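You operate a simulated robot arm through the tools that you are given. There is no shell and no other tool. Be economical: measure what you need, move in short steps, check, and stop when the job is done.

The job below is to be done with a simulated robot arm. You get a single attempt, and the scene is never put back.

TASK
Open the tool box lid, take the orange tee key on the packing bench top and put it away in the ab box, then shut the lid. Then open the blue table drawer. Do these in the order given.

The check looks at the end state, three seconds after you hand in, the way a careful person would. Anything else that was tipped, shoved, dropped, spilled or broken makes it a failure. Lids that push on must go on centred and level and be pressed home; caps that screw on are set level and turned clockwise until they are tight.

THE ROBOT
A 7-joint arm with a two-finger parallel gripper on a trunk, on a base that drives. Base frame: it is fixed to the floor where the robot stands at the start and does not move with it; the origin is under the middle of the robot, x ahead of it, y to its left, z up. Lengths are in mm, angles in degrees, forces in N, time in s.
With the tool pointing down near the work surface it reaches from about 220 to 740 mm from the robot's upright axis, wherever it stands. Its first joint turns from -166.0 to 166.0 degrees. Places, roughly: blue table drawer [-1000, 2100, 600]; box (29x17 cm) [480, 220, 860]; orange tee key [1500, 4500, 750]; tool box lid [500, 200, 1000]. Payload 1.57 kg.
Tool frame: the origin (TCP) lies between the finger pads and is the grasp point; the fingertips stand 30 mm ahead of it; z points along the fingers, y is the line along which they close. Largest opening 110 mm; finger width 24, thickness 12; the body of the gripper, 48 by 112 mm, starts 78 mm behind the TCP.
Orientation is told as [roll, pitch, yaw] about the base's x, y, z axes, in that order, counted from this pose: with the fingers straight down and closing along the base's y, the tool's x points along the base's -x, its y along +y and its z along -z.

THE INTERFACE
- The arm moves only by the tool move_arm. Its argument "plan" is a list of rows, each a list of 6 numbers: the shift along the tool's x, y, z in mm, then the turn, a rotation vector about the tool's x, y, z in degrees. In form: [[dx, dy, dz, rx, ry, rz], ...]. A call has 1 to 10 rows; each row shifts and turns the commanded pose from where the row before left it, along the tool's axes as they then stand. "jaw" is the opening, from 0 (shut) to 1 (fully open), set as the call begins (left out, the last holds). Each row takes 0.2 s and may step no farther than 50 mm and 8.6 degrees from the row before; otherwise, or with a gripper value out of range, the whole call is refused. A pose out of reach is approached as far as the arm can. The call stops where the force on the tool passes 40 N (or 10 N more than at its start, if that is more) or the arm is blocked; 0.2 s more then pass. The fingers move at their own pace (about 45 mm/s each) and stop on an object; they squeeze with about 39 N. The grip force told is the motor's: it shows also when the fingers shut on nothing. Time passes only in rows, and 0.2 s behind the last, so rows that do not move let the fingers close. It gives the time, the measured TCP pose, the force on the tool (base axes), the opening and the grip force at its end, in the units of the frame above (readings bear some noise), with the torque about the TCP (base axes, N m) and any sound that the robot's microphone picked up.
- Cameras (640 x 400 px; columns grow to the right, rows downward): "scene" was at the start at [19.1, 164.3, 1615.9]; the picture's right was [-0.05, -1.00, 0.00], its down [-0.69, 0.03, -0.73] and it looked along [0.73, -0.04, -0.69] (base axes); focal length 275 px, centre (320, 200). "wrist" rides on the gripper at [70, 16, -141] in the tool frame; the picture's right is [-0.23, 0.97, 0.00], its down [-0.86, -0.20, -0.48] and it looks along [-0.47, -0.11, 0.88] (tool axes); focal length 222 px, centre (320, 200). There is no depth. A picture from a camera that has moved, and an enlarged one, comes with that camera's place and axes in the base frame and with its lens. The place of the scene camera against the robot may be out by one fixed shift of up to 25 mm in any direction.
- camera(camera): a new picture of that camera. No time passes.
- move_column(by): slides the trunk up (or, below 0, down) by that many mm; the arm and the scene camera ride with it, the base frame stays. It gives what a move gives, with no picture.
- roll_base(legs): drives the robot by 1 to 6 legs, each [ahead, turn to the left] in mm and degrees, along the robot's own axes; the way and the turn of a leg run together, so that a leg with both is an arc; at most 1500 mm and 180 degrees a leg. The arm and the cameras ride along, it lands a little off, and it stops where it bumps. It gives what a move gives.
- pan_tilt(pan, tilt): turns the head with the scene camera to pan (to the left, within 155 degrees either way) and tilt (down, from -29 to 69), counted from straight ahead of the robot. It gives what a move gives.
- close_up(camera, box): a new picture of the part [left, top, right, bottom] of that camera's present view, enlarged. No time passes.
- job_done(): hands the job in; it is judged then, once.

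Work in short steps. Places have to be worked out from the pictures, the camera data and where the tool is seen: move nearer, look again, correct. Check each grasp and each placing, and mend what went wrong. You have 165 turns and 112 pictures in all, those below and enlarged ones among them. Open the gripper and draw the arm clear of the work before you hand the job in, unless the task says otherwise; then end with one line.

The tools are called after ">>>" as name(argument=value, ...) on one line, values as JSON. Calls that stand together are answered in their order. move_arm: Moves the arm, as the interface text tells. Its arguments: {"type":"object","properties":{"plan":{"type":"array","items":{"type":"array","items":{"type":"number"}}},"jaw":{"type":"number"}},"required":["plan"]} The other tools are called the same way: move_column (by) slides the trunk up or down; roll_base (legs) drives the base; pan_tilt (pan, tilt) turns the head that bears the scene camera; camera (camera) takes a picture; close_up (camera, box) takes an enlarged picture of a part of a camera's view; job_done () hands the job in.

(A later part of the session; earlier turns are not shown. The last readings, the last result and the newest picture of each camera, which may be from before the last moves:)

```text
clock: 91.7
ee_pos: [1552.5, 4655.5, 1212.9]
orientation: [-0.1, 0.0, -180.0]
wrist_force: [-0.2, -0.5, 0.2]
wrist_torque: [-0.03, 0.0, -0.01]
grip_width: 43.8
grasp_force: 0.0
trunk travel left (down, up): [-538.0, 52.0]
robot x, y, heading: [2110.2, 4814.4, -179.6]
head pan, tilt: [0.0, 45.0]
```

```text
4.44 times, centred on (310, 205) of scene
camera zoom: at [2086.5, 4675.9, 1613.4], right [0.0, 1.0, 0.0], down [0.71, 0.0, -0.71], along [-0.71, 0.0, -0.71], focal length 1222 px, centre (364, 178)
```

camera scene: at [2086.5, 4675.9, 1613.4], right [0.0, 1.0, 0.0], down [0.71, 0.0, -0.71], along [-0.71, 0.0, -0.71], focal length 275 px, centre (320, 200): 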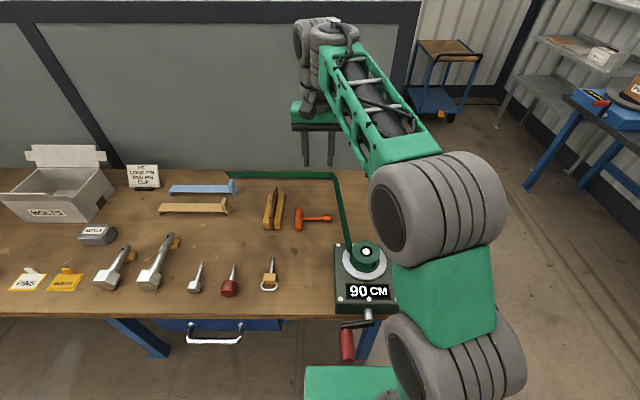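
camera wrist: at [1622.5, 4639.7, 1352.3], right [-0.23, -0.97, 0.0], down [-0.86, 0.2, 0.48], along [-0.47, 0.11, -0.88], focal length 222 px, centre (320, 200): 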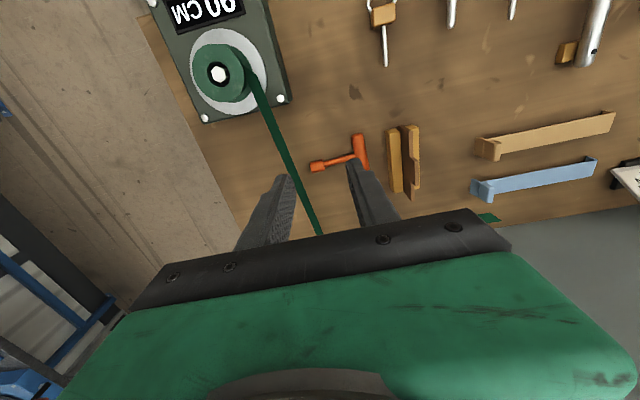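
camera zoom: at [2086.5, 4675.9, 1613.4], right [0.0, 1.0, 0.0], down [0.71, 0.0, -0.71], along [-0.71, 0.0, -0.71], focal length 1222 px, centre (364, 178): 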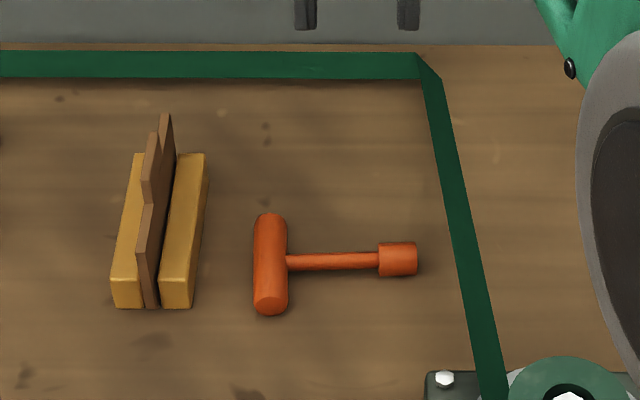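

Key lies along y from the bar at y≈4590 to the socket at y≈4690, x≈1465, centre z≈900. I'll grasp the stem near the bar, closing along x, so I turn the tool 90° in place first.

>>> move_arm(plan=[[0, 0, 0, 0, 0, 8.5], [0, 0, 0, 0, 0, 8.5], [0, 0, 0, 0, 0, 8.5], [0, 0, 0, 0, 0, 8.5], [0, 0, 0, 0, 0, 8.5], [0, 0, 0, 0, 0, 8.5], [0, 0, 0, 0, 0, 8.5], [0, 0, 0, 0, 0, 8.5], [0, 0, 0, 0, 0, 8.5], [0, 0, 0, 0, 0, 8.5]], jaw=0.5)

>>> move_arm(plan=[[0, 0, 0, 0, 0, 5]])

```text
clock: 93.9
ee_pos: [1557.9, 4654.8, 1212.0]
orientation: [0.1, -0.2, 94.8]
wrist_force: [-0.2, 0.2, 0.3]
wrist_torque: [0.03, 0.0, 0.01]
grip_width: 54.9
grasp_force: 0.2
trunk travel left (down, up): [-538.0, 52.0]
robot x, y, heading: [2112.1, 4814.7, -179.9]
head pan, tilt: [0.0, 45.0]
```

```text
clock: 94.3
ee_pos: [1557.4, 4654.5, 1212.6]
orientation: [0.2, -0.2, 89.9]
wrist_force: [0.2, 0.1, 0.1]
wrist_torque: [0.0, 0.01, 0.01]
grip_width: 55.1
grasp_force: 0.0
trunk travel left (down, up): [-538.0, 52.0]
robot x, y, heading: [2111.4, 4816.1, -179.7]
head pan, tilt: [0.0, 45.0]
```

Tool x now points to −y, tool y to −x. I move above the stem, to z≈1050, and look.

>>> move_arm(plan=[[8, 23, 40, 0, 0, 0], [8, 23, 40, 0, 0, 0], [8, 24, 40, 0, 0, 0], [8, 23, 40, 0, 0, 0]])

>>> camera(camera="wrist")

>>> close_up(camera="scene", box=[240, 120, 400, 250])

```text
clock: 95.3
ee_pos: [1462.6, 4622.7, 1048.9]
orientation: [0.0, -0.1, 90.1]
wrist_force: [-0.4, -0.7, -0.4]
wrist_torque: [0.0, 0.03, -0.05]
grip_width: 54.9
grasp_force: 0.1
trunk travel left (down, up): [-538.0, 52.0]
robot x, y, heading: [2111.1, 4815.4, -180.0]
head pan, tilt: [0.0, 45.0]
```

```text
74 pictures are left
camera wrist: at [1447.1, 4553.4, 1188.5], right [-0.97, 0.23, 0.0], down [0.2, 0.85, 0.48], along [0.11, 0.47, -0.88], focal length 222 px, centre (320, 200)
```

wrist: 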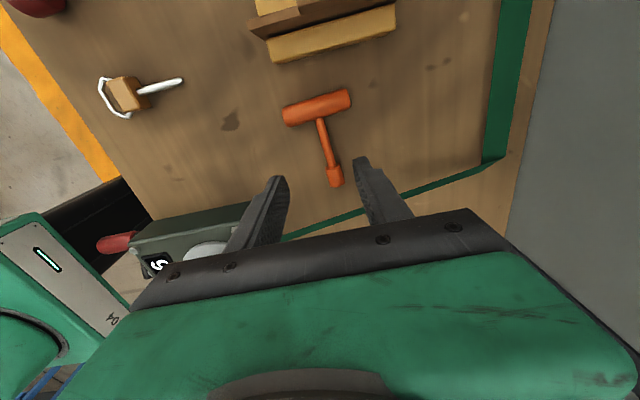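

```text
3.08 times, centred on (320, 185) of scene
camera zoom: at [2086.7, 4675.7, 1613.5], right [0.0, 1.0, 0.0], down [0.71, 0.0, -0.71], along [-0.71, 0.0, -0.71], focal length 846 px, centre (320, 246)
```

zoom: 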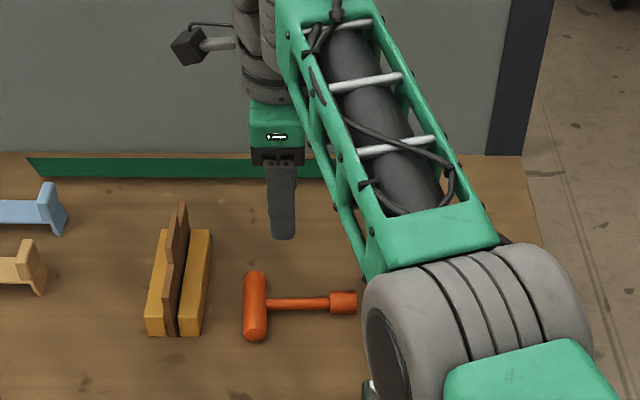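

Key joint at about (1459, 4595, 900). I lower to z≈945 and check.

>>> move_arm(plan=[[0, 2, 40, 0, 0, 0], [0, 2, 40, 0, 0, 0], [0, 0, 24, 0, 0, 0]])

>>> camera(camera="wrist")

>>> close_up(camera="scene", box=[260, 150, 380, 240])

```text
clock: 96.1
ee_pos: [1459.5, 4624.8, 948.1]
orientation: [0.1, -0.1, 90.0]
wrist_force: [-0.5, 0.4, -0.1]
wrist_torque: [-0.02, -0.01, 0.01]
grip_width: 55.2
grasp_force: 0.0
trunk travel left (down, up): [-538.0, 52.0]
robot x, y, heading: [2114.6, 4817.3, -179.7]
head pan, tilt: [0.0, 45.0]
```

```text
72 pictures are left
camera wrist: at [1444.2, 4554.4, 1087.6], right [-0.97, 0.23, 0.0], down [0.2, 0.85, 0.48], along [0.11, 0.47, -0.88], focal length 222 px, centre (320, 200)
```

wrist: 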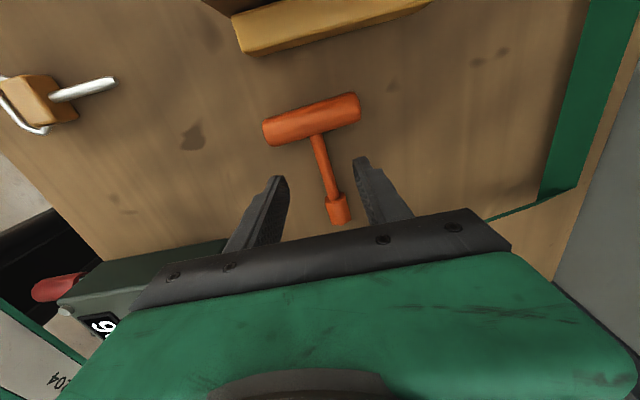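

```text
4.44 times, centred on (320, 195) of scene
camera zoom: at [2087.5, 4676.0, 1613.5], right [0.0, 1.0, 0.0], down [0.71, 0.0, -0.71], along [-0.71, 0.0, -0.71], focal length 1222 px, centre (320, 222)
```

zoom: 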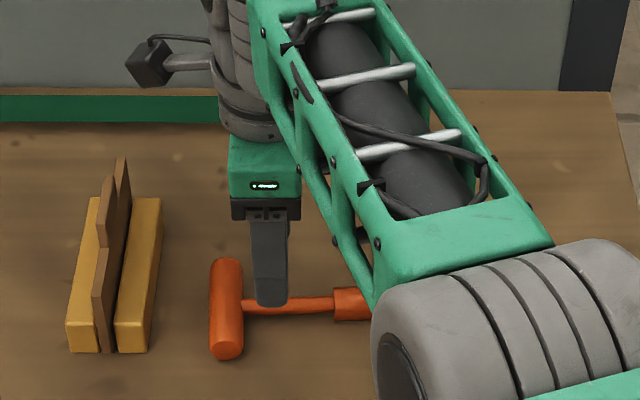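

Alignment is good. I lower another 26 mm gently.

>>> move_arm(plan=[[0, 1, 10, 0, 0, 0], [0, 1, 8, 0, 0, 0], [0, 0, 8, 0, 0, 0]])

>>> close_up(camera="scene", box=[260, 150, 380, 240])

```text
clock: 96.9
ee_pos: [1456.8, 4623.3, 923.4]
orientation: [0.1, -0.1, 90.1]
wrist_force: [-0.5, -0.2, 0.5]
wrist_torque: [0.02, 0.01, -0.02]
grip_width: 55.0
grasp_force: 0.0
trunk travel left (down, up): [-538.0, 52.0]
robot x, y, heading: [2109.8, 4818.8, -179.8]
head pan, tilt: [0.0, 45.0]
```

```text
4.44 times, centred on (320, 195) of scene
camera zoom: at [2087.5, 4676.0, 1613.5], right [0.0, 1.0, 0.0], down [0.71, 0.0, -0.71], along [-0.71, 0.0, -0.71], focal length 1222 px, centre (320, 222)
```

zoom: 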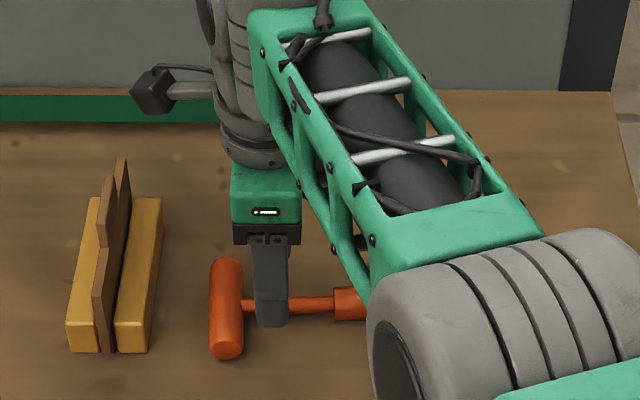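

No contact yet; I close on the stem here and read the width.

>>> move_arm(plan=[[0, 0, 0, 0, 0, 0], [0, 0, 0, 0, 0, 0], [0, 0, 0, 0, 0, 0], [0, 0, 0, 0, 0, 0]], jaw=0)

>>> camera(camera="wrist")

```text
clock: 97.9
ee_pos: [1457.4, 4623.3, 923.4]
orientation: [0.2, -0.1, 90.1]
wrist_force: [0.1, 0.6, -0.1]
wrist_torque: [0.0, 0.0, 0.0]
grip_width: 0.0
grasp_force: 18.7
trunk travel left (down, up): [-538.0, 52.0]
robot x, y, heading: [2112.9, 4817.2, -179.8]
head pan, tilt: [0.0, 45.0]
```

```text
69 pictures are left
camera wrist: at [1442.4, 4554.2, 1062.2], right [-0.97, 0.23, 0.0], down [0.2, 0.85, 0.48], along [0.11, 0.47, -0.88], focal length 222 px, centre (320, 200)
```

wrist: 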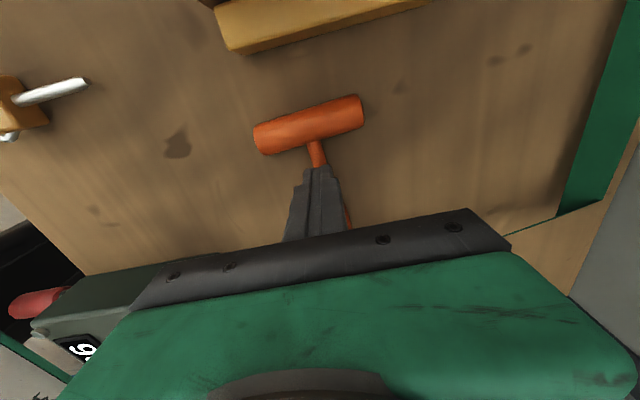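

Fingers shut above the stem. I reopen and go lower in small steps, watching the force.

>>> move_arm(plan=[[0, 0, 0, 0, 0, 0], [0, 0, 0, 0, 0, 0], [0, 0, 0, 0, 0, 0], [0, 1, 5, 0, 0, 0], [0, 0, 5, 0, 0, 0]], jaw=0.4)

>>> move_arm(plan=[[0, 0, 4, 0, 0, 0], [0, 0, 4, 0, 0, 0]])

>>> close_up(camera="scene", box=[260, 150, 380, 240])

```text
clock: 99.1
ee_pos: [1456.6, 4622.9, 911.0]
orientation: [0.0, -0.1, 90.1]
wrist_force: [-0.7, -0.4, -0.3]
wrist_torque: [-0.01, 0.02, 0.02]
grip_width: 43.9
grasp_force: 0.0
trunk travel left (down, up): [-538.0, 52.0]
robot x, y, heading: [2109.6, 4817.4, -179.8]
head pan, tilt: [0.0, 45.0]
```

```text
clock: 99.7
ee_pos: [1455.6, 4622.9, 904.4]
orientation: [0.1, -0.1, 90.1]
wrist_force: [-0.1, -0.1, -0.4]
wrist_torque: [0.0, 0.0, -0.01]
grip_width: 44.5
grasp_force: 0.1
trunk travel left (down, up): [-538.0, 52.0]
robot x, y, heading: [2112.3, 4816.3, -179.6]
head pan, tilt: [0.0, 45.0]
```

```text
4.44 times, centred on (320, 195) of scene
camera zoom: at [2087.5, 4676.0, 1613.5], right [0.0, 1.0, 0.0], down [0.71, 0.0, -0.71], along [-0.71, 0.0, -0.71], focal length 1222 px, centre (320, 222)
```

zoom: 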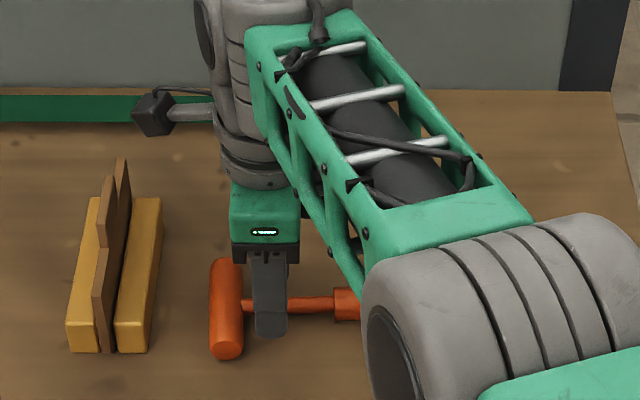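

Still free; another 8 mm, then close.

>>> move_arm(plan=[[0, 0, 4, 0, 0, 0], [0, 0, 4, 0, 0, 0]])

>>> move_arm(plan=[[0, 0, 0, 0, 0, 0], [0, 0, 0, 0, 0, 0], [0, 0, 0, 0, 0, 0]], jaw=0)

```text
clock: 100.3
ee_pos: [1456.7, 4621.9, 895.8]
orientation: [0.1, 0.0, 90.1]
wrist_force: [-0.3, -0.1, 1.0]
wrist_torque: [-0.02, -0.03, -0.01]
grip_width: 43.9
grasp_force: 0.1
trunk travel left (down, up): [-538.0, 52.0]
robot x, y, heading: [2111.3, 4817.8, -179.6]
head pan, tilt: [0.0, 45.0]
```

```text
clock: 101.1
ee_pos: [1456.7, 4624.0, 895.3]
orientation: [0.1, -0.1, 90.1]
wrist_force: [0.6, 0.4, -0.2]
wrist_torque: [-0.11, -0.08, 0.38]
grip_width: 9.5
grasp_force: 20.7
trunk travel left (down, up): [-538.0, 52.0]
robot x, y, heading: [2116.2, 4819.0, -179.7]
head pan, tilt: [0.0, 45.0]
```

Caught at 9.5 mm, likely near the tips. I regrip 8 mm lower for a firmer hold.

>>> move_arm(plan=[[0, 0, 0, 0, 0, 0], [0, 0, 0, 0, 0, 0], [0, 0, 4, 0, 0, 0], [0, 0, 4, 0, 0, 0]], jaw=0.35)

>>> move_arm(plan=[[0, 0, 0, 0, 0, 0], [0, 0, 0, 0, 0, 0], [0, 0, 0, 0, 0, 0]], jaw=0)

>>> camera(camera="wrist")

```text
clock: 102.1
ee_pos: [1455.4, 4623.0, 891.1]
orientation: [0.3, 0.0, 90.1]
wrist_force: [0.2, 0.0, 7.9]
wrist_torque: [-0.03, -0.26, -0.04]
grip_width: 39.0
grasp_force: 0.0
trunk travel left (down, up): [-538.0, 52.0]
robot x, y, heading: [2110.7, 4817.9, -179.7]
head pan, tilt: [0.0, 45.0]
```

```text
clock: 102.9
ee_pos: [1458.7, 4622.4, 889.4]
orientation: [0.2, -0.1, 90.2]
wrist_force: [12.4, -0.9, 13.0]
wrist_torque: [-0.18, -0.58, 0.44]
grip_width: 10.1
grasp_force: 24.7
trunk travel left (down, up): [-538.0, 52.0]
robot x, y, heading: [2111.5, 4814.5, -179.6]
head pan, tilt: [0.0, 45.0]
```

```text
67 pictures are left
camera wrist: at [1443.7, 4552.8, 1029.7], right [-0.97, 0.22, 0.0], down [0.2, 0.86, 0.48], along [0.1, 0.47, -0.88], focal length 222 px, centre (320, 200)
```

wrist: 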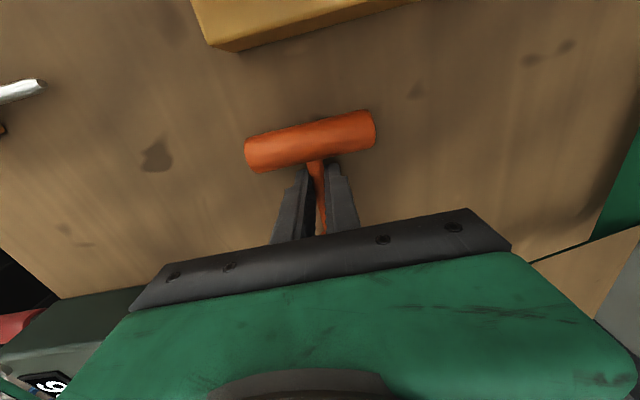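

The tips touch the table (z≈858), stem gripped at 10 mm. I lift straight up.

>>> move_arm(plan=[[0, 0, -15, 0, 0, 0], [0, 0, -30, 0, 0, 0], [0, 0, -45, 0, 0, 0], [0, 0, -45, 0, 0, 0], [0, 0, -45, 0, 0, 0]])

>>> camera(camera="wrist")

>>> camera(camera="scene")

```text
clock: 104.1
ee_pos: [1455.7, 4624.0, 1067.5]
orientation: [0.0, -0.2, 90.1]
wrist_force: [0.1, 0.2, -0.3]
wrist_torque: [0.04, -0.01, -0.02]
grip_width: 0.1
grasp_force: 21.1
trunk travel left (down, up): [-538.0, 52.0]
robot x, y, heading: [2110.3, 4818.0, -179.8]
head pan, tilt: [0.0, 45.0]
```

```text
66 pictures are left
camera wrist: at [1440.9, 4554.1, 1206.4], right [-0.97, 0.23, 0.0], down [0.2, 0.85, 0.48], along [0.11, 0.47, -0.88], focal length 222 px, centre (320, 200)
```

wrist: 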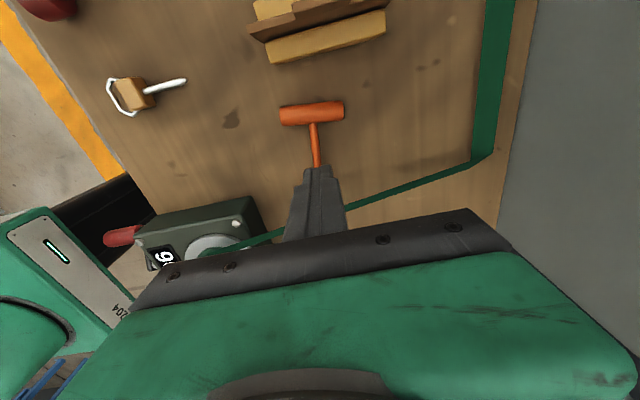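

```text
65 pictures are left
camera scene: at [2087.6, 4676.0, 1613.4], right [0.0, 1.0, 0.0], down [0.71, 0.0, -0.71], along [-0.71, 0.0, -0.71], focal length 275 px, centre (320, 200)
```

scene: 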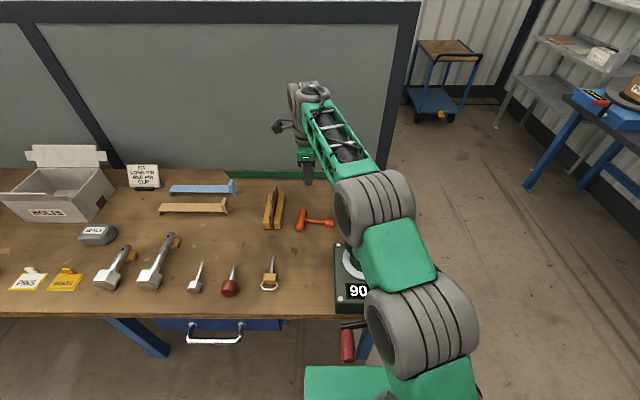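

The key slipped: recomputing at z≈870 puts the bar at y≈4600–4608, so the fingers had been riding on the bar. I shift 16 mm toward the socket, open and look before going down.

>>> move_arm(plan=[[-16, 0, 0, 0, 0, 0], [0, 0, 30, 0, 0, 0], [0, 0, 40, 0, 0, 0], [0, 0, 40, 0, 0, 0], [0, 0, 25, 0, 0, 0]], jaw=0.42)

>>> camera(camera="wrist")

>>> close_up(camera="scene", box=[260, 150, 380, 240])

```text
clock: 105.3
ee_pos: [1455.0, 4638.3, 932.6]
orientation: [0.1, -0.1, 90.1]
wrist_force: [0.0, -1.1, 0.6]
wrist_torque: [-0.02, -0.03, 0.0]
grip_width: 46.3
grasp_force: 0.1
trunk travel left (down, up): [-538.0, 52.0]
robot x, y, heading: [2108.6, 4815.3, -180.0]
head pan, tilt: [0.0, 45.0]
```

```text
64 pictures are left
camera wrist: at [1439.8, 4569.6, 1071.9], right [-0.97, 0.23, 0.0], down [0.2, 0.85, 0.48], along [0.11, 0.47, -0.88], focal length 222 px, centre (320, 200)
```

wrist: 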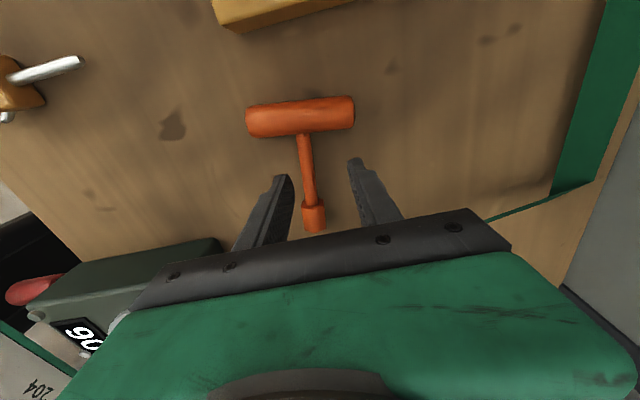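

```text
4.44 times, centred on (320, 195) of scene
camera zoom: at [2087.3, 4675.9, 1613.5], right [0.0, 1.0, 0.0], down [0.71, 0.0, -0.71], along [-0.71, 0.0, -0.71], focal length 1222 px, centre (320, 222)
```

zoom: 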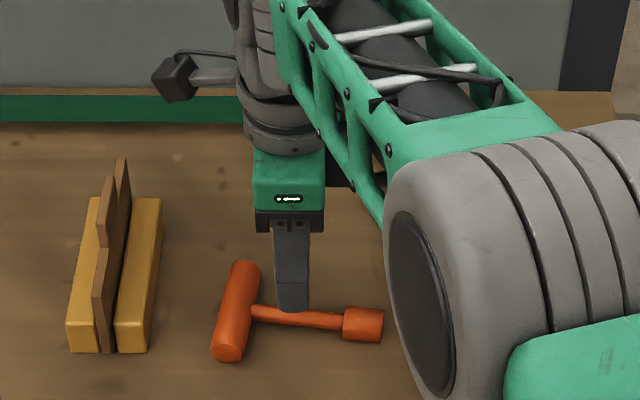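

The key is now turned about 8.6°; stem middle at about (1469, 4650). I align to it and lower in steps.

>>> move_arm(plan=[[-12, -14, 0, 0, 0, 8.5], [0, 0, 15, 0, 0, 0], [0, 0, 15, 0, 0, 0]])

>>> camera(camera="wrist")

>>> move_arm(plan=[[0, 0, 5, 0, 0, 0]])

```text
clock: 106.1
ee_pos: [1468.8, 4651.7, 900.8]
orientation: [0.2, -0.2, 81.6]
wrist_force: [-0.8, 0.6, 0.4]
wrist_torque: [0.02, 0.01, 0.03]
grip_width: 46.2
grasp_force: 0.1
trunk travel left (down, up): [-538.0, 52.0]
robot x, y, heading: [2114.1, 4819.1, -179.6]
head pan, tilt: [0.0, 45.0]
```

```text
62 pictures are left
camera wrist: at [1444.3, 4584.7, 1041.2], right [-0.93, 0.37, 0.0], down [0.32, 0.82, 0.48], along [0.18, 0.45, -0.88], focal length 222 px, centre (320, 200)
```

wrist: 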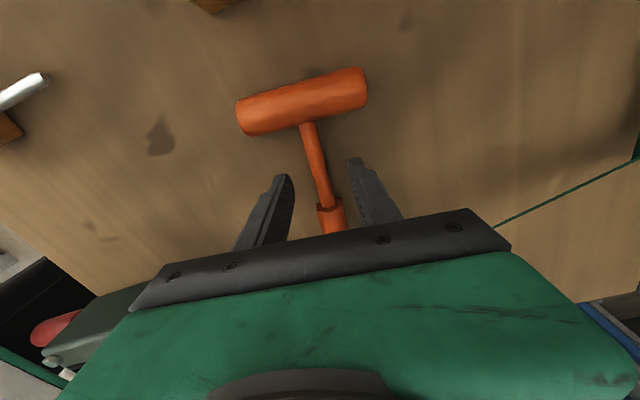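

```text
clock: 106.5
ee_pos: [1469.4, 4652.4, 897.2]
orientation: [0.0, -0.2, 81.6]
wrist_force: [0.0, 0.2, 0.6]
wrist_torque: [0.0, 0.03, 0.0]
grip_width: 46.2
grasp_force: 0.1
trunk travel left (down, up): [-538.0, 52.0]
robot x, y, heading: [2107.7, 4816.2, -179.8]
head pan, tilt: [0.0, 45.0]
```

Fingers straddle mid-stem. I lower further until contact.

>>> move_arm(plan=[[0, 0, 3, 0, 0, 0], [0, 0, 3, 0, 0, 0]])

>>> move_arm(plan=[[0, 0, 3, 0, 0, 0]])

```text
clock: 107.1
ee_pos: [1470.0, 4651.9, 892.0]
orientation: [0.1, -0.1, 81.6]
wrist_force: [-0.8, 0.0, 0.6]
wrist_torque: [-0.03, 0.04, 0.02]
grip_width: 45.9
grasp_force: 0.1
trunk travel left (down, up): [-538.0, 52.0]
robot x, y, heading: [2112.0, 4817.6, -179.5]
head pan, tilt: [0.0, 45.0]
```

```text
clock: 107.5
ee_pos: [1470.2, 4651.1, 890.4]
orientation: [0.2, 0.0, 81.6]
wrist_force: [0.8, 0.5, 8.0]
wrist_torque: [-0.05, -0.24, -0.04]
grip_width: 46.8
grasp_force: 0.1
trunk travel left (down, up): [-538.0, 52.0]
robot x, y, heading: [2112.3, 4821.1, -179.9]
head pan, tilt: [0.0, 45.0]
```

Table contact at tips z≈860. I back off 2 mm and close.

>>> move_arm(plan=[[0, 0, -2.5, 0, 0, 0], [0, 0, 0, 0, 0, 0], [0, 0, 0, 0, 0, 0], [0, 0, 0, 0, 0, 0], [0, 0, 0, 0, 0, 0]], jaw=0)

>>> camera(camera="wrist")

>>> close_up(camera="scene", box=[260, 150, 380, 240])

```text
clock: 108.7
ee_pos: [1470.9, 4651.3, 890.6]
orientation: [0.1, -0.1, 81.6]
wrist_force: [-0.7, -1.1, -0.8]
wrist_torque: [0.18, 0.26, -0.52]
grip_width: 5.7
grasp_force: 25.4
trunk travel left (down, up): [-538.0, 52.0]
robot x, y, heading: [2109.8, 4818.6, -179.7]
head pan, tilt: [0.0, 45.0]
```

```text
61 pictures are left
camera wrist: at [1445.3, 4584.7, 1030.7], right [-0.93, 0.37, 0.0], down [0.32, 0.82, 0.48], along [0.17, 0.45, -0.88], focal length 222 px, centre (320, 200)
```

wrist: 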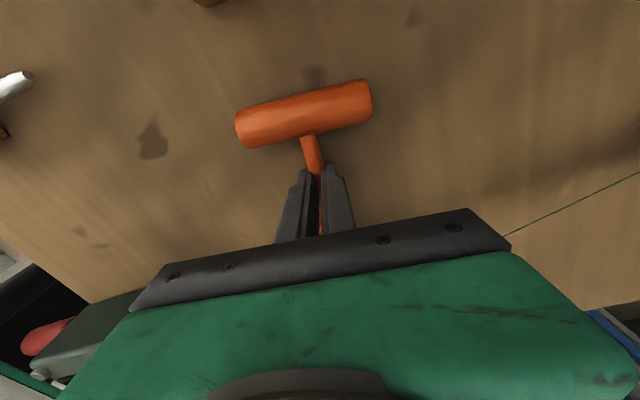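

```text
4.44 times, centred on (320, 195) of scene
camera zoom: at [2087.3, 4675.9, 1613.5], right [0.0, 1.0, 0.0], down [0.71, 0.0, -0.71], along [-0.71, 0.0, -0.71], focal length 1222 px, centre (320, 222)
```

zoom: 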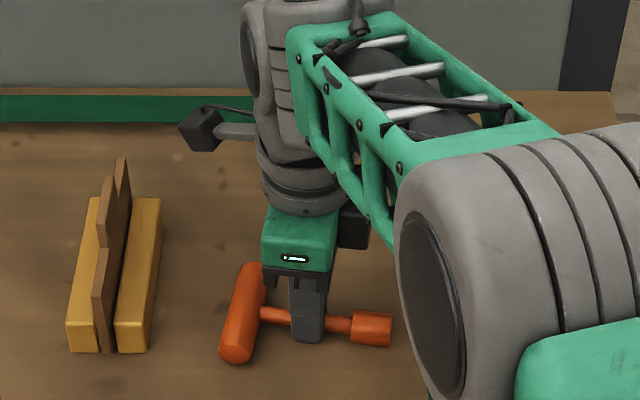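

Grip holds at 5.7 mm with 25 N. I test with a 20 mm lift.

>>> move_arm(plan=[[0, 0, -5, 0, 0, 0], [0, 0, -5, 0, 0, 0], [0, 0, -10, 0, 0, 0]])

>>> camera(camera="wrist")

>>> close_up(camera="scene", box=[260, 150, 380, 240])

```text
clock: 109.5
ee_pos: [1469.5, 4650.1, 910.5]
orientation: [0.2, 0.0, 81.6]
wrist_force: [0.4, 0.0, -1.0]
wrist_torque: [-0.14, -0.24, 0.48]
grip_width: 4.3
grasp_force: 24.9
trunk travel left (down, up): [-538.0, 52.0]
robot x, y, heading: [2111.5, 4817.1, -179.5]
head pan, tilt: [0.0, 45.0]
```

```text
59 pictures are left
camera wrist: at [1445.5, 4584.4, 1050.6], right [-0.93, 0.37, 0.0], down [0.32, 0.82, 0.48], along [0.17, 0.45, -0.88], focal length 222 px, centre (320, 200)
```

wrist: 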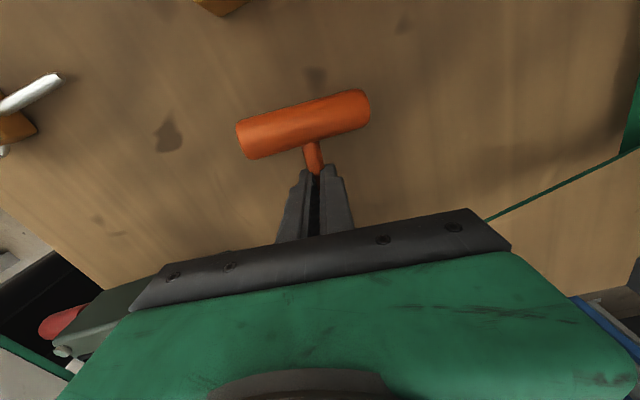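

```text
4.44 times, centred on (320, 195) of scene
camera zoom: at [2087.4, 4676.0, 1613.5], right [0.0, 1.0, 0.0], down [0.71, 0.0, -0.71], along [-0.71, 0.0, -0.71], focal length 1222 px, centre (320, 222)
```

zoom: 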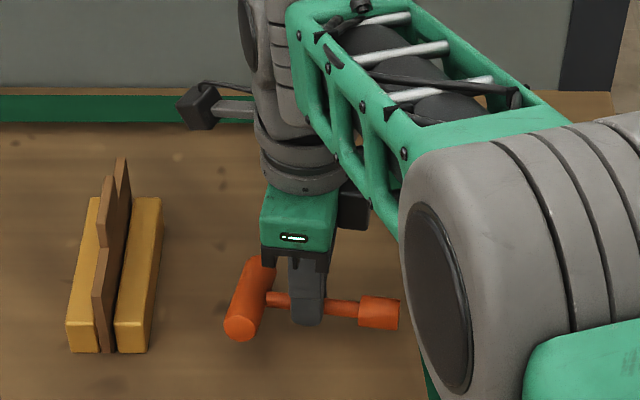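

The key lifts, but the width shrinks (4.3 mm). I zoom to see how it sits in the fingers.

>>> close_up(camera="wrist", box=[220, 70, 400, 250])

>>> close_up(camera="scene", box=[300, 195, 360, 240])

```text
2.22 times, centred on (310, 160) of wrist
camera zoom: at [1445.5, 4584.4, 1050.6], right [-0.93, 0.37, 0.0], down [0.32, 0.82, 0.48], along [0.17, 0.45, -0.88], focal length 494 px, centre (342, 289)
```

zoom: 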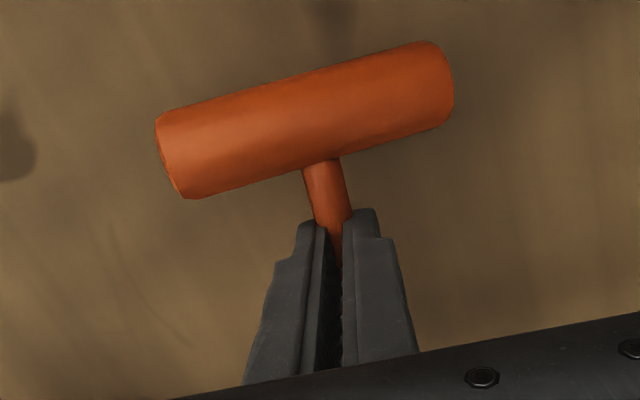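

```text
8.89 times, centred on (330, 218) of scene
camera zoom: at [2087.4, 4676.0, 1613.5], right [0.0, 1.0, 0.0], down [0.71, 0.0, -0.71], along [-0.71, 0.0, -0.71], focal length 2444 px, centre (231, 44)
```

zoom: 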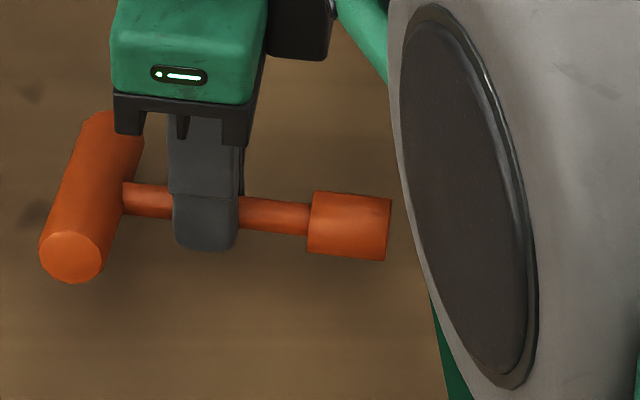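

It is held at mid-stem, well within the pads. I wait a moment to see whether the width is stable.

>>> move_arm(plan=[[0, 0, 0, 0, 0, 0], [0, 0, 0, 0, 0, 0], [0, 0, 0, 0, 0, 0], [0, 0, 0, 0, 0, 0], [0, 0, 0, 0, 0, 0]])

>>> close_up(camera="scene", box=[300, 195, 360, 240])

```text
clock: 110.7
ee_pos: [1471.1, 4650.7, 911.6]
orientation: [0.2, -0.1, 81.7]
wrist_force: [-1.0, 0.0, 3.4]
wrist_torque: [-0.23, 0.3, -0.02]
grip_width: 11.8
grasp_force: 29.2
trunk travel left (down, up): [-538.0, 52.0]
robot x, y, heading: [2111.7, 4818.0, -179.9]
head pan, tilt: [0.0, 45.0]
```

```text
8.89 times, centred on (330, 218) of scene
camera zoom: at [2087.8, 4676.1, 1613.5], right [0.0, 1.0, 0.0], down [0.71, 0.0, -0.71], along [-0.71, 0.0, -0.71], focal length 2444 px, centre (231, 44)
```

zoom: 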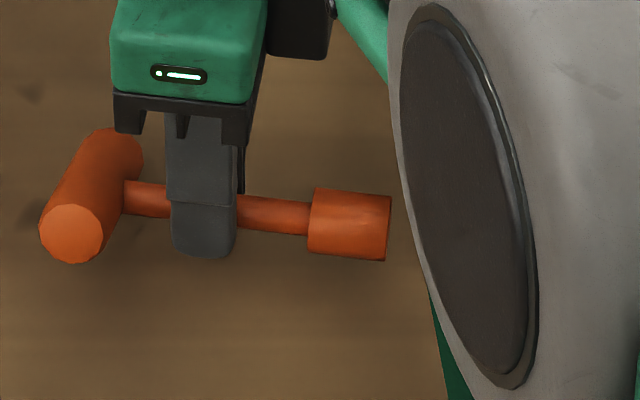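

Width settled to 11.8 mm with 29 N — a proper grip on the stem. I lift gently and recheck.

>>> move_arm(plan=[[0, 0, 0, 0, 0, 0], [0, 0, -5, 0, 0, 0], [0, 0, -10, 0, 0, 0], [0, 0, -10, 0, 0, 0], [0, 0, -10, 0, 0, 0], [0, 0, -5, 0, 0, 0], [0, 0, 0, 0, 0, 0]])

>>> close_up(camera="wrist", box=[220, 70, 400, 250])

```text
clock: 112.3
ee_pos: [1469.9, 4650.6, 951.0]
orientation: [0.0, -0.1, 81.5]
wrist_force: [-0.4, 0.1, -1.1]
wrist_torque: [0.03, -0.02, 0.0]
grip_width: 11.3
grasp_force: 28.8
trunk travel left (down, up): [-538.0, 52.0]
robot x, y, heading: [2114.0, 4815.7, -179.7]
head pan, tilt: [0.0, 45.0]
```

```text
2.22 times, centred on (310, 160) of wrist
camera zoom: at [1445.0, 4584.3, 1091.2], right [-0.93, 0.37, 0.0], down [0.32, 0.82, 0.48], along [0.17, 0.45, -0.88], focal length 494 px, centre (342, 289)
```

zoom: 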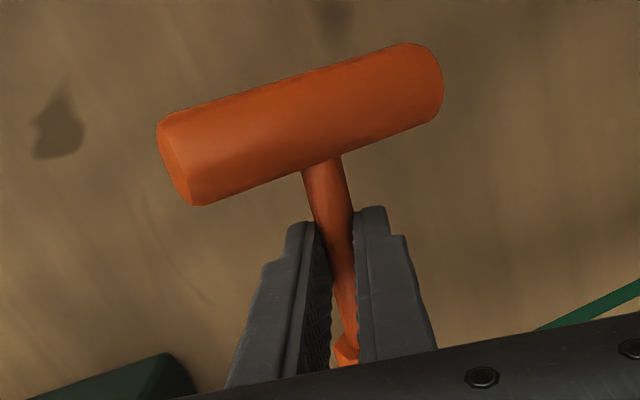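

Solid hold. I raise and pull the arm in for travel.

>>> move_arm(plan=[[0, 0, -30, 0, 0, 0], [0, 0, -40, 0, 0, 0], [0, 0, -40, 0, 0, 0], [-4, -25, -30, 0, 0, 0], [-6, -38, -20, 0, 0, 0], [-6, -38, -20, 0, 0, 0], [-6, -38, -20, 0, 0, 0], [-6, -38, -20, 0, 0, 0], [-6, -38, -20, 0, 0, 0], [-6, -38, -10, 0, 0, 0]])

>>> camera(camera="wrist")

```text
clock: 114.5
ee_pos: [1730.3, 4652.9, 1201.2]
orientation: [0.2, -0.1, 81.6]
wrist_force: [-0.9, 0.0, -1.9]
wrist_torque: [0.01, 0.0, 0.0]
grip_width: 11.5
grasp_force: 28.5
trunk travel left (down, up): [-538.0, 52.0]
robot x, y, heading: [2113.3, 4815.5, -179.6]
head pan, tilt: [0.0, 45.0]
```

```text
53 pictures are left
camera wrist: at [1705.1, 4586.2, 1341.4], right [-0.93, 0.37, 0.0], down [0.32, 0.82, 0.48], along [0.17, 0.45, -0.88], focal length 222 px, centre (320, 200)
```

wrist: 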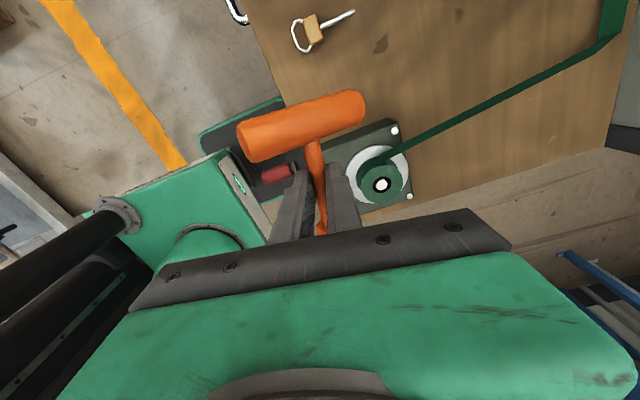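

I back away, turn and start driving back down the aisle, checking heading midway.

>>> roll_base(legs=[[-130, 0], [0, 90], [1500, 0], [1500, 0]])

```text
clock: 133.8
ee_pos: [2541.4, 1443.0, 1200.8]
orientation: [0.1, -0.1, 174.6]
wrist_force: [0.9, 0.3, -0.5]
wrist_torque: [-0.02, 0.0, -0.02]
grip_width: 11.5
grasp_force: 28.9
trunk travel left (down, up): [-538.0, 52.0]
robot x, y, heading: [2357.2, 1818.2, -86.8]
head pan, tilt: [0.0, 45.0]
```

Holding steady. I correct heading and continue to the aisle end, then face +x.

>>> roll_base(legs=[[0, -4.5], [1500, 0], [1360, 0], [0, 91]])

```text
clock: 151.8
ee_pos: [2716.3, -862.0, 1201.9]
orientation: [0.1, -0.1, -97.9]
wrist_force: [-0.2, 0.5, -0.8]
wrist_torque: [-0.01, 0.01, -0.04]
grip_width: 11.3
grasp_force: 29.3
trunk travel left (down, up): [-538.0, 52.0]
robot x, y, heading: [2337.5, -1028.0, 0.7]
head pan, tilt: [0.0, 45.0]
```

Now I reverse along the aisle to x≈280.

>>> roll_base(legs=[[-1500, 0], [-557, 0]])

```text
clock: 162.0
ee_pos: [685.3, -891.3, 1201.4]
orientation: [0.1, -0.1, -97.7]
wrist_force: [0.2, -0.8, -1.0]
wrist_torque: [-0.01, 0.02, -0.01]
grip_width: 11.4
grasp_force: 29.4
trunk travel left (down, up): [-538.0, 52.0]
robot x, y, heading: [305.0, -1061.5, 0.9]
head pan, tilt: [0.0, 45.0]
```

I retrace the diagonal to stand behind the bench near (−300, 0).

>>> roll_base(legs=[[0, -61.2], [-1221, 0], [0, 60]])

>>> camera(camera="scene")

```text
clock: 173.6
ee_pos: [107.3, 175.7, 1201.3]
orientation: [0.1, -0.1, -102.2]
wrist_force: [0.2, -0.5, -0.6]
wrist_torque: [-0.03, -0.01, 0.0]
grip_width: 11.4
grasp_force: 28.8
trunk travel left (down, up): [-538.0, 52.0]
robot x, y, heading: [-283.5, 33.3, -3.6]
head pan, tilt: [0.0, 45.0]
```

```text
52 pictures are left
camera scene: at [-257.8, 202.9, 1613.5], right [-0.06, -1.0, 0.0], down [-0.71, 0.04, -0.71], along [0.71, -0.04, -0.71], focal length 275 px, centre (320, 200)
```

scene: 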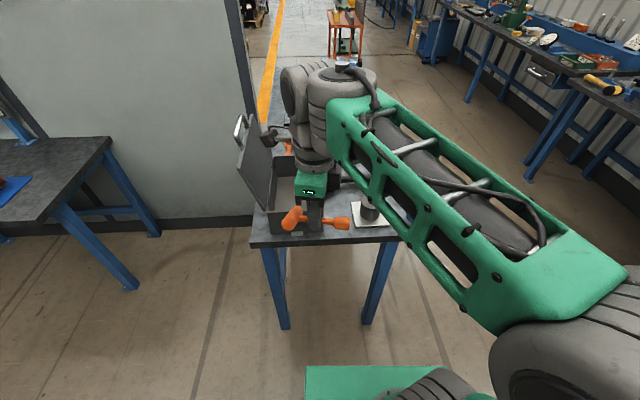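

Lid still open. I square up and roll forward to the working spot.

>>> roll_base(legs=[[0, 3.6], [262, 0]])

>>> camera(camera="scene")

>>> camera(camera="wrist")

```text
clock: 175.9
ee_pos: [360.5, 202.4, 1201.8]
orientation: [0.1, -0.1, -98.4]
wrist_force: [0.7, 0.2, -1.6]
wrist_torque: [-0.06, 0.02, -0.01]
grip_width: 11.5
grasp_force: 28.5
trunk travel left (down, up): [-538.0, 52.0]
robot x, y, heading: [-24.8, 35.2, -0.0]
head pan, tilt: [0.0, 45.0]
```

```text
51 pictures are left
camera scene: at [-4.4, 205.1, 1613.5], right [0.01, -1.0, 0.0], down [-0.71, 0.0, -0.71], along [0.71, 0.0, -0.71], focal length 275 px, centre (320, 200)
```

scene: 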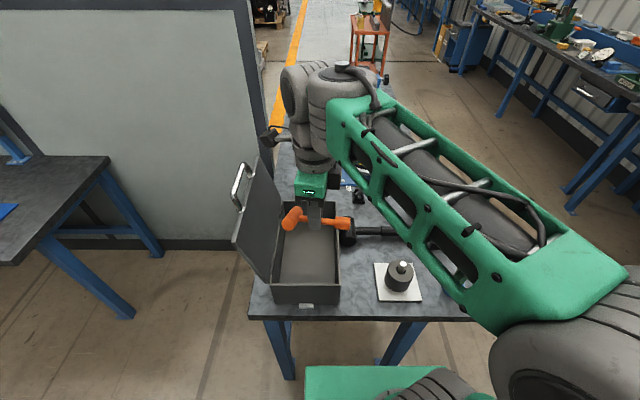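

```text
50 pictures are left
camera wrist: at [387.9, 268.9, 1340.8], right [0.93, -0.37, 0.0], down [-0.32, -0.82, 0.48], along [-0.17, -0.45, -0.88], focal length 222 px, centre (320, 200)
```

wrist: 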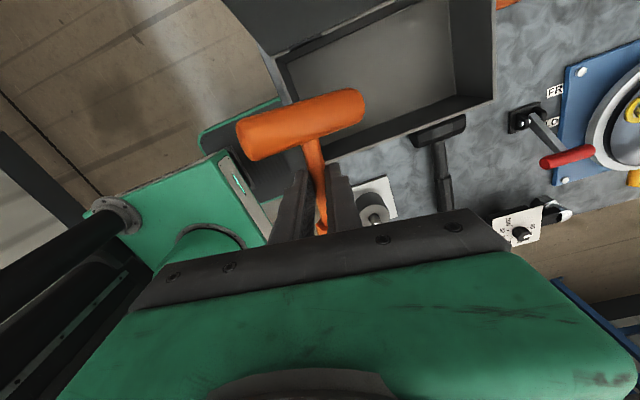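

In place. I turn the tool about 98° so the key lies along the box's long side and the wrist camera clears the lid.

>>> move_arm(plan=[[0, 0, 0, 0, 0, -8.2], [0, 0, 0, 0, 0, -8.2], [0, 0, 0, 0, 0, -8.2], [0, 0, 0, 0, 0, -8.2], [0, 0, 0, 0, 0, -8.2], [0, 0, 0, 0, 0, -8.2], [0, 0, 0, 0, 0, -8.2], [0, 0, 0, 0, 0, -8.2], [0, 0, 0, 0, 0, -8.2], [0, 0, 0, 0, 0, -8.2]])

>>> move_arm(plan=[[0, 0, 0, 0, 0, -8.2], [0, 0, 0, 0, 0, -8.2], [-40, 10, 0, 0, 0, 0], [-40, 10, 0, 0, 0, 0], [-40, 8, 0, 0, 0, 0]])

>>> camera(camera="scene")

>>> camera(camera="wrist")

```text
clock: 178.1
ee_pos: [361.1, 200.4, 1202.3]
orientation: [-0.1, -0.1, -16.3]
wrist_force: [0.7, 0.1, -0.4]
wrist_torque: [-0.01, -0.02, -0.04]
grip_width: 11.2
grasp_force: 28.5
trunk travel left (down, up): [-538.0, 52.0]
robot x, y, heading: [-24.3, 36.8, 0.4]
head pan, tilt: [0.0, 45.0]
```

```text
clock: 179.3
ee_pos: [482.6, 227.9, 1203.0]
orientation: [-0.1, 0.0, 0.0]
wrist_force: [0.5, 0.3, -0.6]
wrist_torque: [-0.03, -0.03, 0.01]
grip_width: 11.4
grasp_force: 28.8
trunk travel left (down, up): [-538.0, 52.0]
robot x, y, heading: [-20.9, 37.8, 0.5]
head pan, tilt: [0.0, 45.0]
```

```text
49 pictures are left
camera scene: at [-4.3, 205.4, 1613.4], right [0.01, -1.0, 0.0], down [-0.71, 0.0, -0.71], along [0.71, 0.0, -0.71], focal length 275 px, centre (320, 200)
```

scene: 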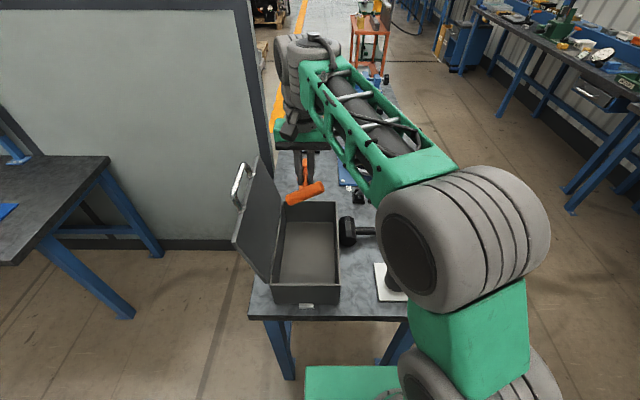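

```text
48 pictures are left
camera wrist: at [413.7, 244.2, 1342.3], right [0.23, 0.97, 0.0], down [0.85, -0.2, 0.48], along [0.47, -0.11, -0.88], focal length 222 px, centre (320, 200)
```

wrist: 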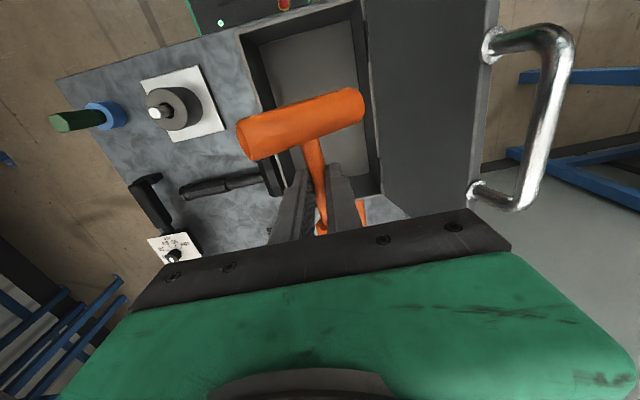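

The box opening spans x 340–633, y 150–312; the key is centred at (483, 228). I lower into it.

>>> move_arm(plan=[[0, 0, 45, 0, 0, 0], [0, 0, 45, 0, 0, 0], [0, 0, 45, 0, 0, 0], [0, 0, 45, 0, 0, 0], [0, 0, 45, 0, 0, 0], [0, 0, 30, 0, 0, 0]])

>>> camera(camera="wrist")

>>> close_up(camera="scene", box=[220, 150, 380, 310])

```text
clock: 180.7
ee_pos: [482.3, 228.3, 945.6]
orientation: [-0.1, -0.1, -0.1]
wrist_force: [0.1, -0.8, -0.8]
wrist_torque: [0.02, 0.01, -0.02]
grip_width: 11.3
grasp_force: 29.0
trunk travel left (down, up): [-538.0, 52.0]
robot x, y, heading: [-21.3, 34.6, 0.2]
head pan, tilt: [0.0, 45.0]
```

```text
47 pictures are left
camera wrist: at [413.0, 245.5, 1085.4], right [0.23, 0.97, 0.0], down [0.85, -0.2, 0.48], along [0.47, -0.11, -0.88], focal length 222 px, centre (320, 200)
```

wrist: 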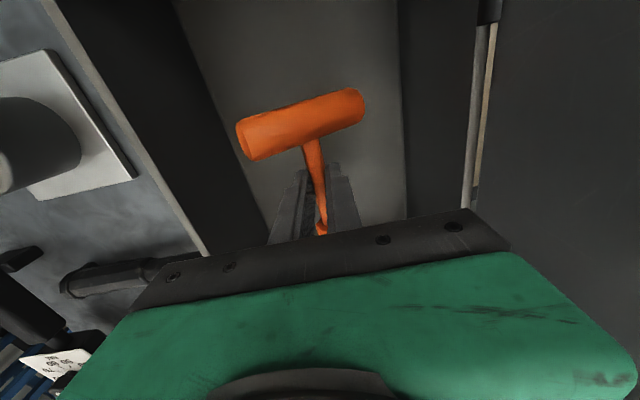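

```text
2.50 times, centred on (300, 230) of scene
camera zoom: at [-4.8, 205.2, 1613.5], right [0.01, -1.0, 0.0], down [-0.71, 0.0, -0.71], along [0.71, 0.0, -0.71], focal length 687 px, centre (370, 125)
```

zoom: 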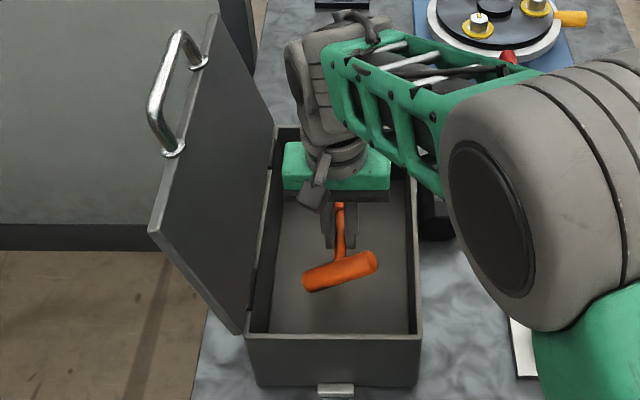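

Inside and clear of the walls. I lower in small steps to the floor.

>>> move_arm(plan=[[0, 0, 20, 0, 0, 0], [0, 0, 12, 0, 0, 0], [0, 0, 6, 0, 0, 0]])

>>> move_arm(plan=[[0, 0, 3, 0, 0, 0], [0, 0, 3, 0, 0, 0]])

```text
clock: 181.5
ee_pos: [479.6, 229.4, 907.7]
orientation: [-0.2, -0.1, 0.0]
wrist_force: [0.3, -2.3, 1.7]
wrist_torque: [-0.03, 0.18, 0.49]
grip_width: 5.9
grasp_force: 25.8
trunk travel left (down, up): [-538.0, 52.0]
robot x, y, heading: [-26.2, 37.8, 0.2]
head pan, tilt: [0.0, 45.0]
```

```text
clock: 182.1
ee_pos: [481.5, 229.9, 902.3]
orientation: [-0.2, -0.1, 0.0]
wrist_force: [-0.2, -1.7, 0.4]
wrist_torque: [-0.03, 0.09, 0.47]
grip_width: 4.5
grasp_force: 25.0
trunk travel left (down, up): [-538.0, 52.0]
robot x, y, heading: [-21.5, 40.8, 0.2]
head pan, tilt: [0.0, 45.0]
```

The key has met the floor (width changed). I look, then release.

>>> move_arm(plan=[[0, 0, 3, 0, 0, 0], [0, 0, 0, 0, 0, 0]])

>>> move_arm(plan=[[0, 0, 0, 0, 0, 0], [0, 0, 0, 0, 0, 0], [0, 0, 0, 0, 0, 0]], jaw=0.4)

>>> camera(camera="wrist")

```text
clock: 182.7
ee_pos: [479.6, 229.0, 899.5]
orientation: [-0.2, 0.0, 0.1]
wrist_force: [-0.3, 2.1, 0.7]
wrist_torque: [0.01, -0.12, -0.45]
grip_width: 5.0
grasp_force: 25.3
trunk travel left (down, up): [-538.0, 52.0]
robot x, y, heading: [-21.3, 36.2, 0.4]
head pan, tilt: [0.0, 45.0]
```

```text
clock: 183.5
ee_pos: [480.1, 229.5, 900.3]
orientation: [-0.1, -0.1, 0.0]
wrist_force: [0.2, 0.4, -0.2]
wrist_torque: [-0.01, 0.02, -0.03]
grip_width: 44.0
grasp_force: 0.0
trunk travel left (down, up): [-538.0, 52.0]
robot x, y, heading: [-21.9, 35.7, 0.3]
head pan, tilt: [0.0, 45.0]
```

```text
45 pictures are left
camera wrist: at [411.6, 245.9, 1039.1], right [0.23, 0.97, 0.0], down [0.85, -0.2, 0.48], along [0.47, -0.11, -0.88], focal length 222 px, centre (320, 200)
```

wrist: 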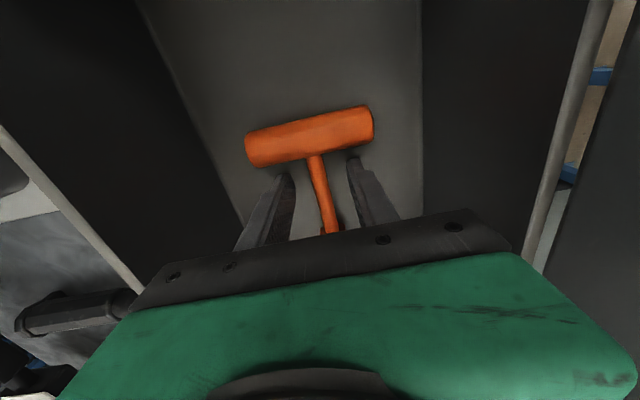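

Key lies flat inside. I withdraw straight up and raise the trunk to get headroom above the lid's handle.

>>> move_arm(plan=[[0, 0, -40, 0, 0, 0], [0, 0, -45, 0, 0, 0], [0, 0, -45, 0, 0, 0], [0, 0, -45, 0, 0, 0], [0, 0, -45, 0, 0, 0], [0, 0, -45, 0, 0, 0], [0, 0, -35, 0, 0, 0]])

>>> move_column(by=52)

>>> camera(camera="wrist")

>>> camera(camera="scene")

```text
clock: 185.1
ee_pos: [478.5, 230.3, 1199.8]
orientation: [-0.2, 0.1, 0.1]
wrist_force: [0.5, 0.3, -0.2]
wrist_torque: [-0.01, -0.01, -0.01]
grip_width: 44.1
grasp_force: 0.0
trunk travel left (down, up): [-538.0, 52.0]
robot x, y, heading: [-22.8, 37.8, 0.1]
head pan, tilt: [0.0, 45.0]
```

```text
clock: 186.0
ee_pos: [478.7, 229.2, 1251.7]
orientation: [-0.2, -0.1, 0.0]
wrist_force: [-0.4, 0.5, -0.5]
wrist_torque: [-0.05, -0.01, -0.01]
grip_width: 43.9
grasp_force: 0.1
trunk travel left (down, up): [-590.0, 0.0]
robot x, y, heading: [-25.6, 37.4, 0.2]
head pan, tilt: [0.0, 45.0]
```

```text
44 pictures are left
camera wrist: at [410.8, 246.5, 1390.8], right [0.23, 0.97, 0.0], down [0.85, -0.2, 0.48], along [0.47, -0.11, -0.88], focal length 222 px, centre (320, 200)
```

wrist: 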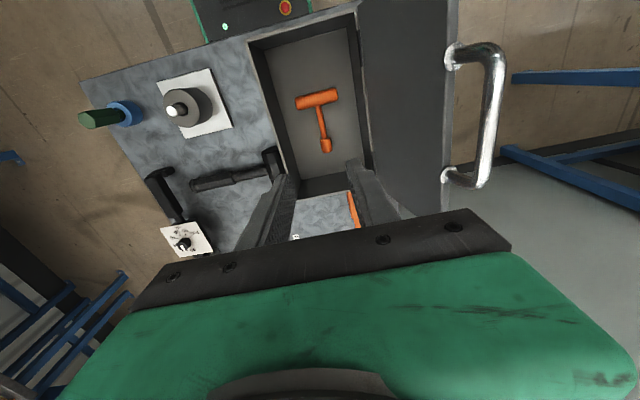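

```text
43 pictures are left
camera scene: at [-4.9, 205.2, 1665.5], right [0.01, -1.0, 0.0], down [-0.71, 0.0, -0.71], along [0.71, 0.0, -0.71], focal length 275 px, centre (320, 200)
```

scene: 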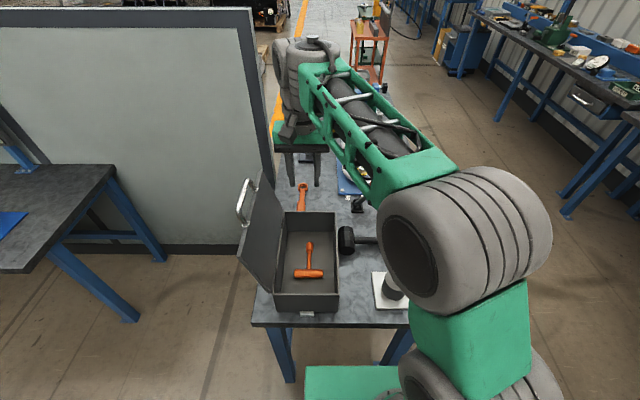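

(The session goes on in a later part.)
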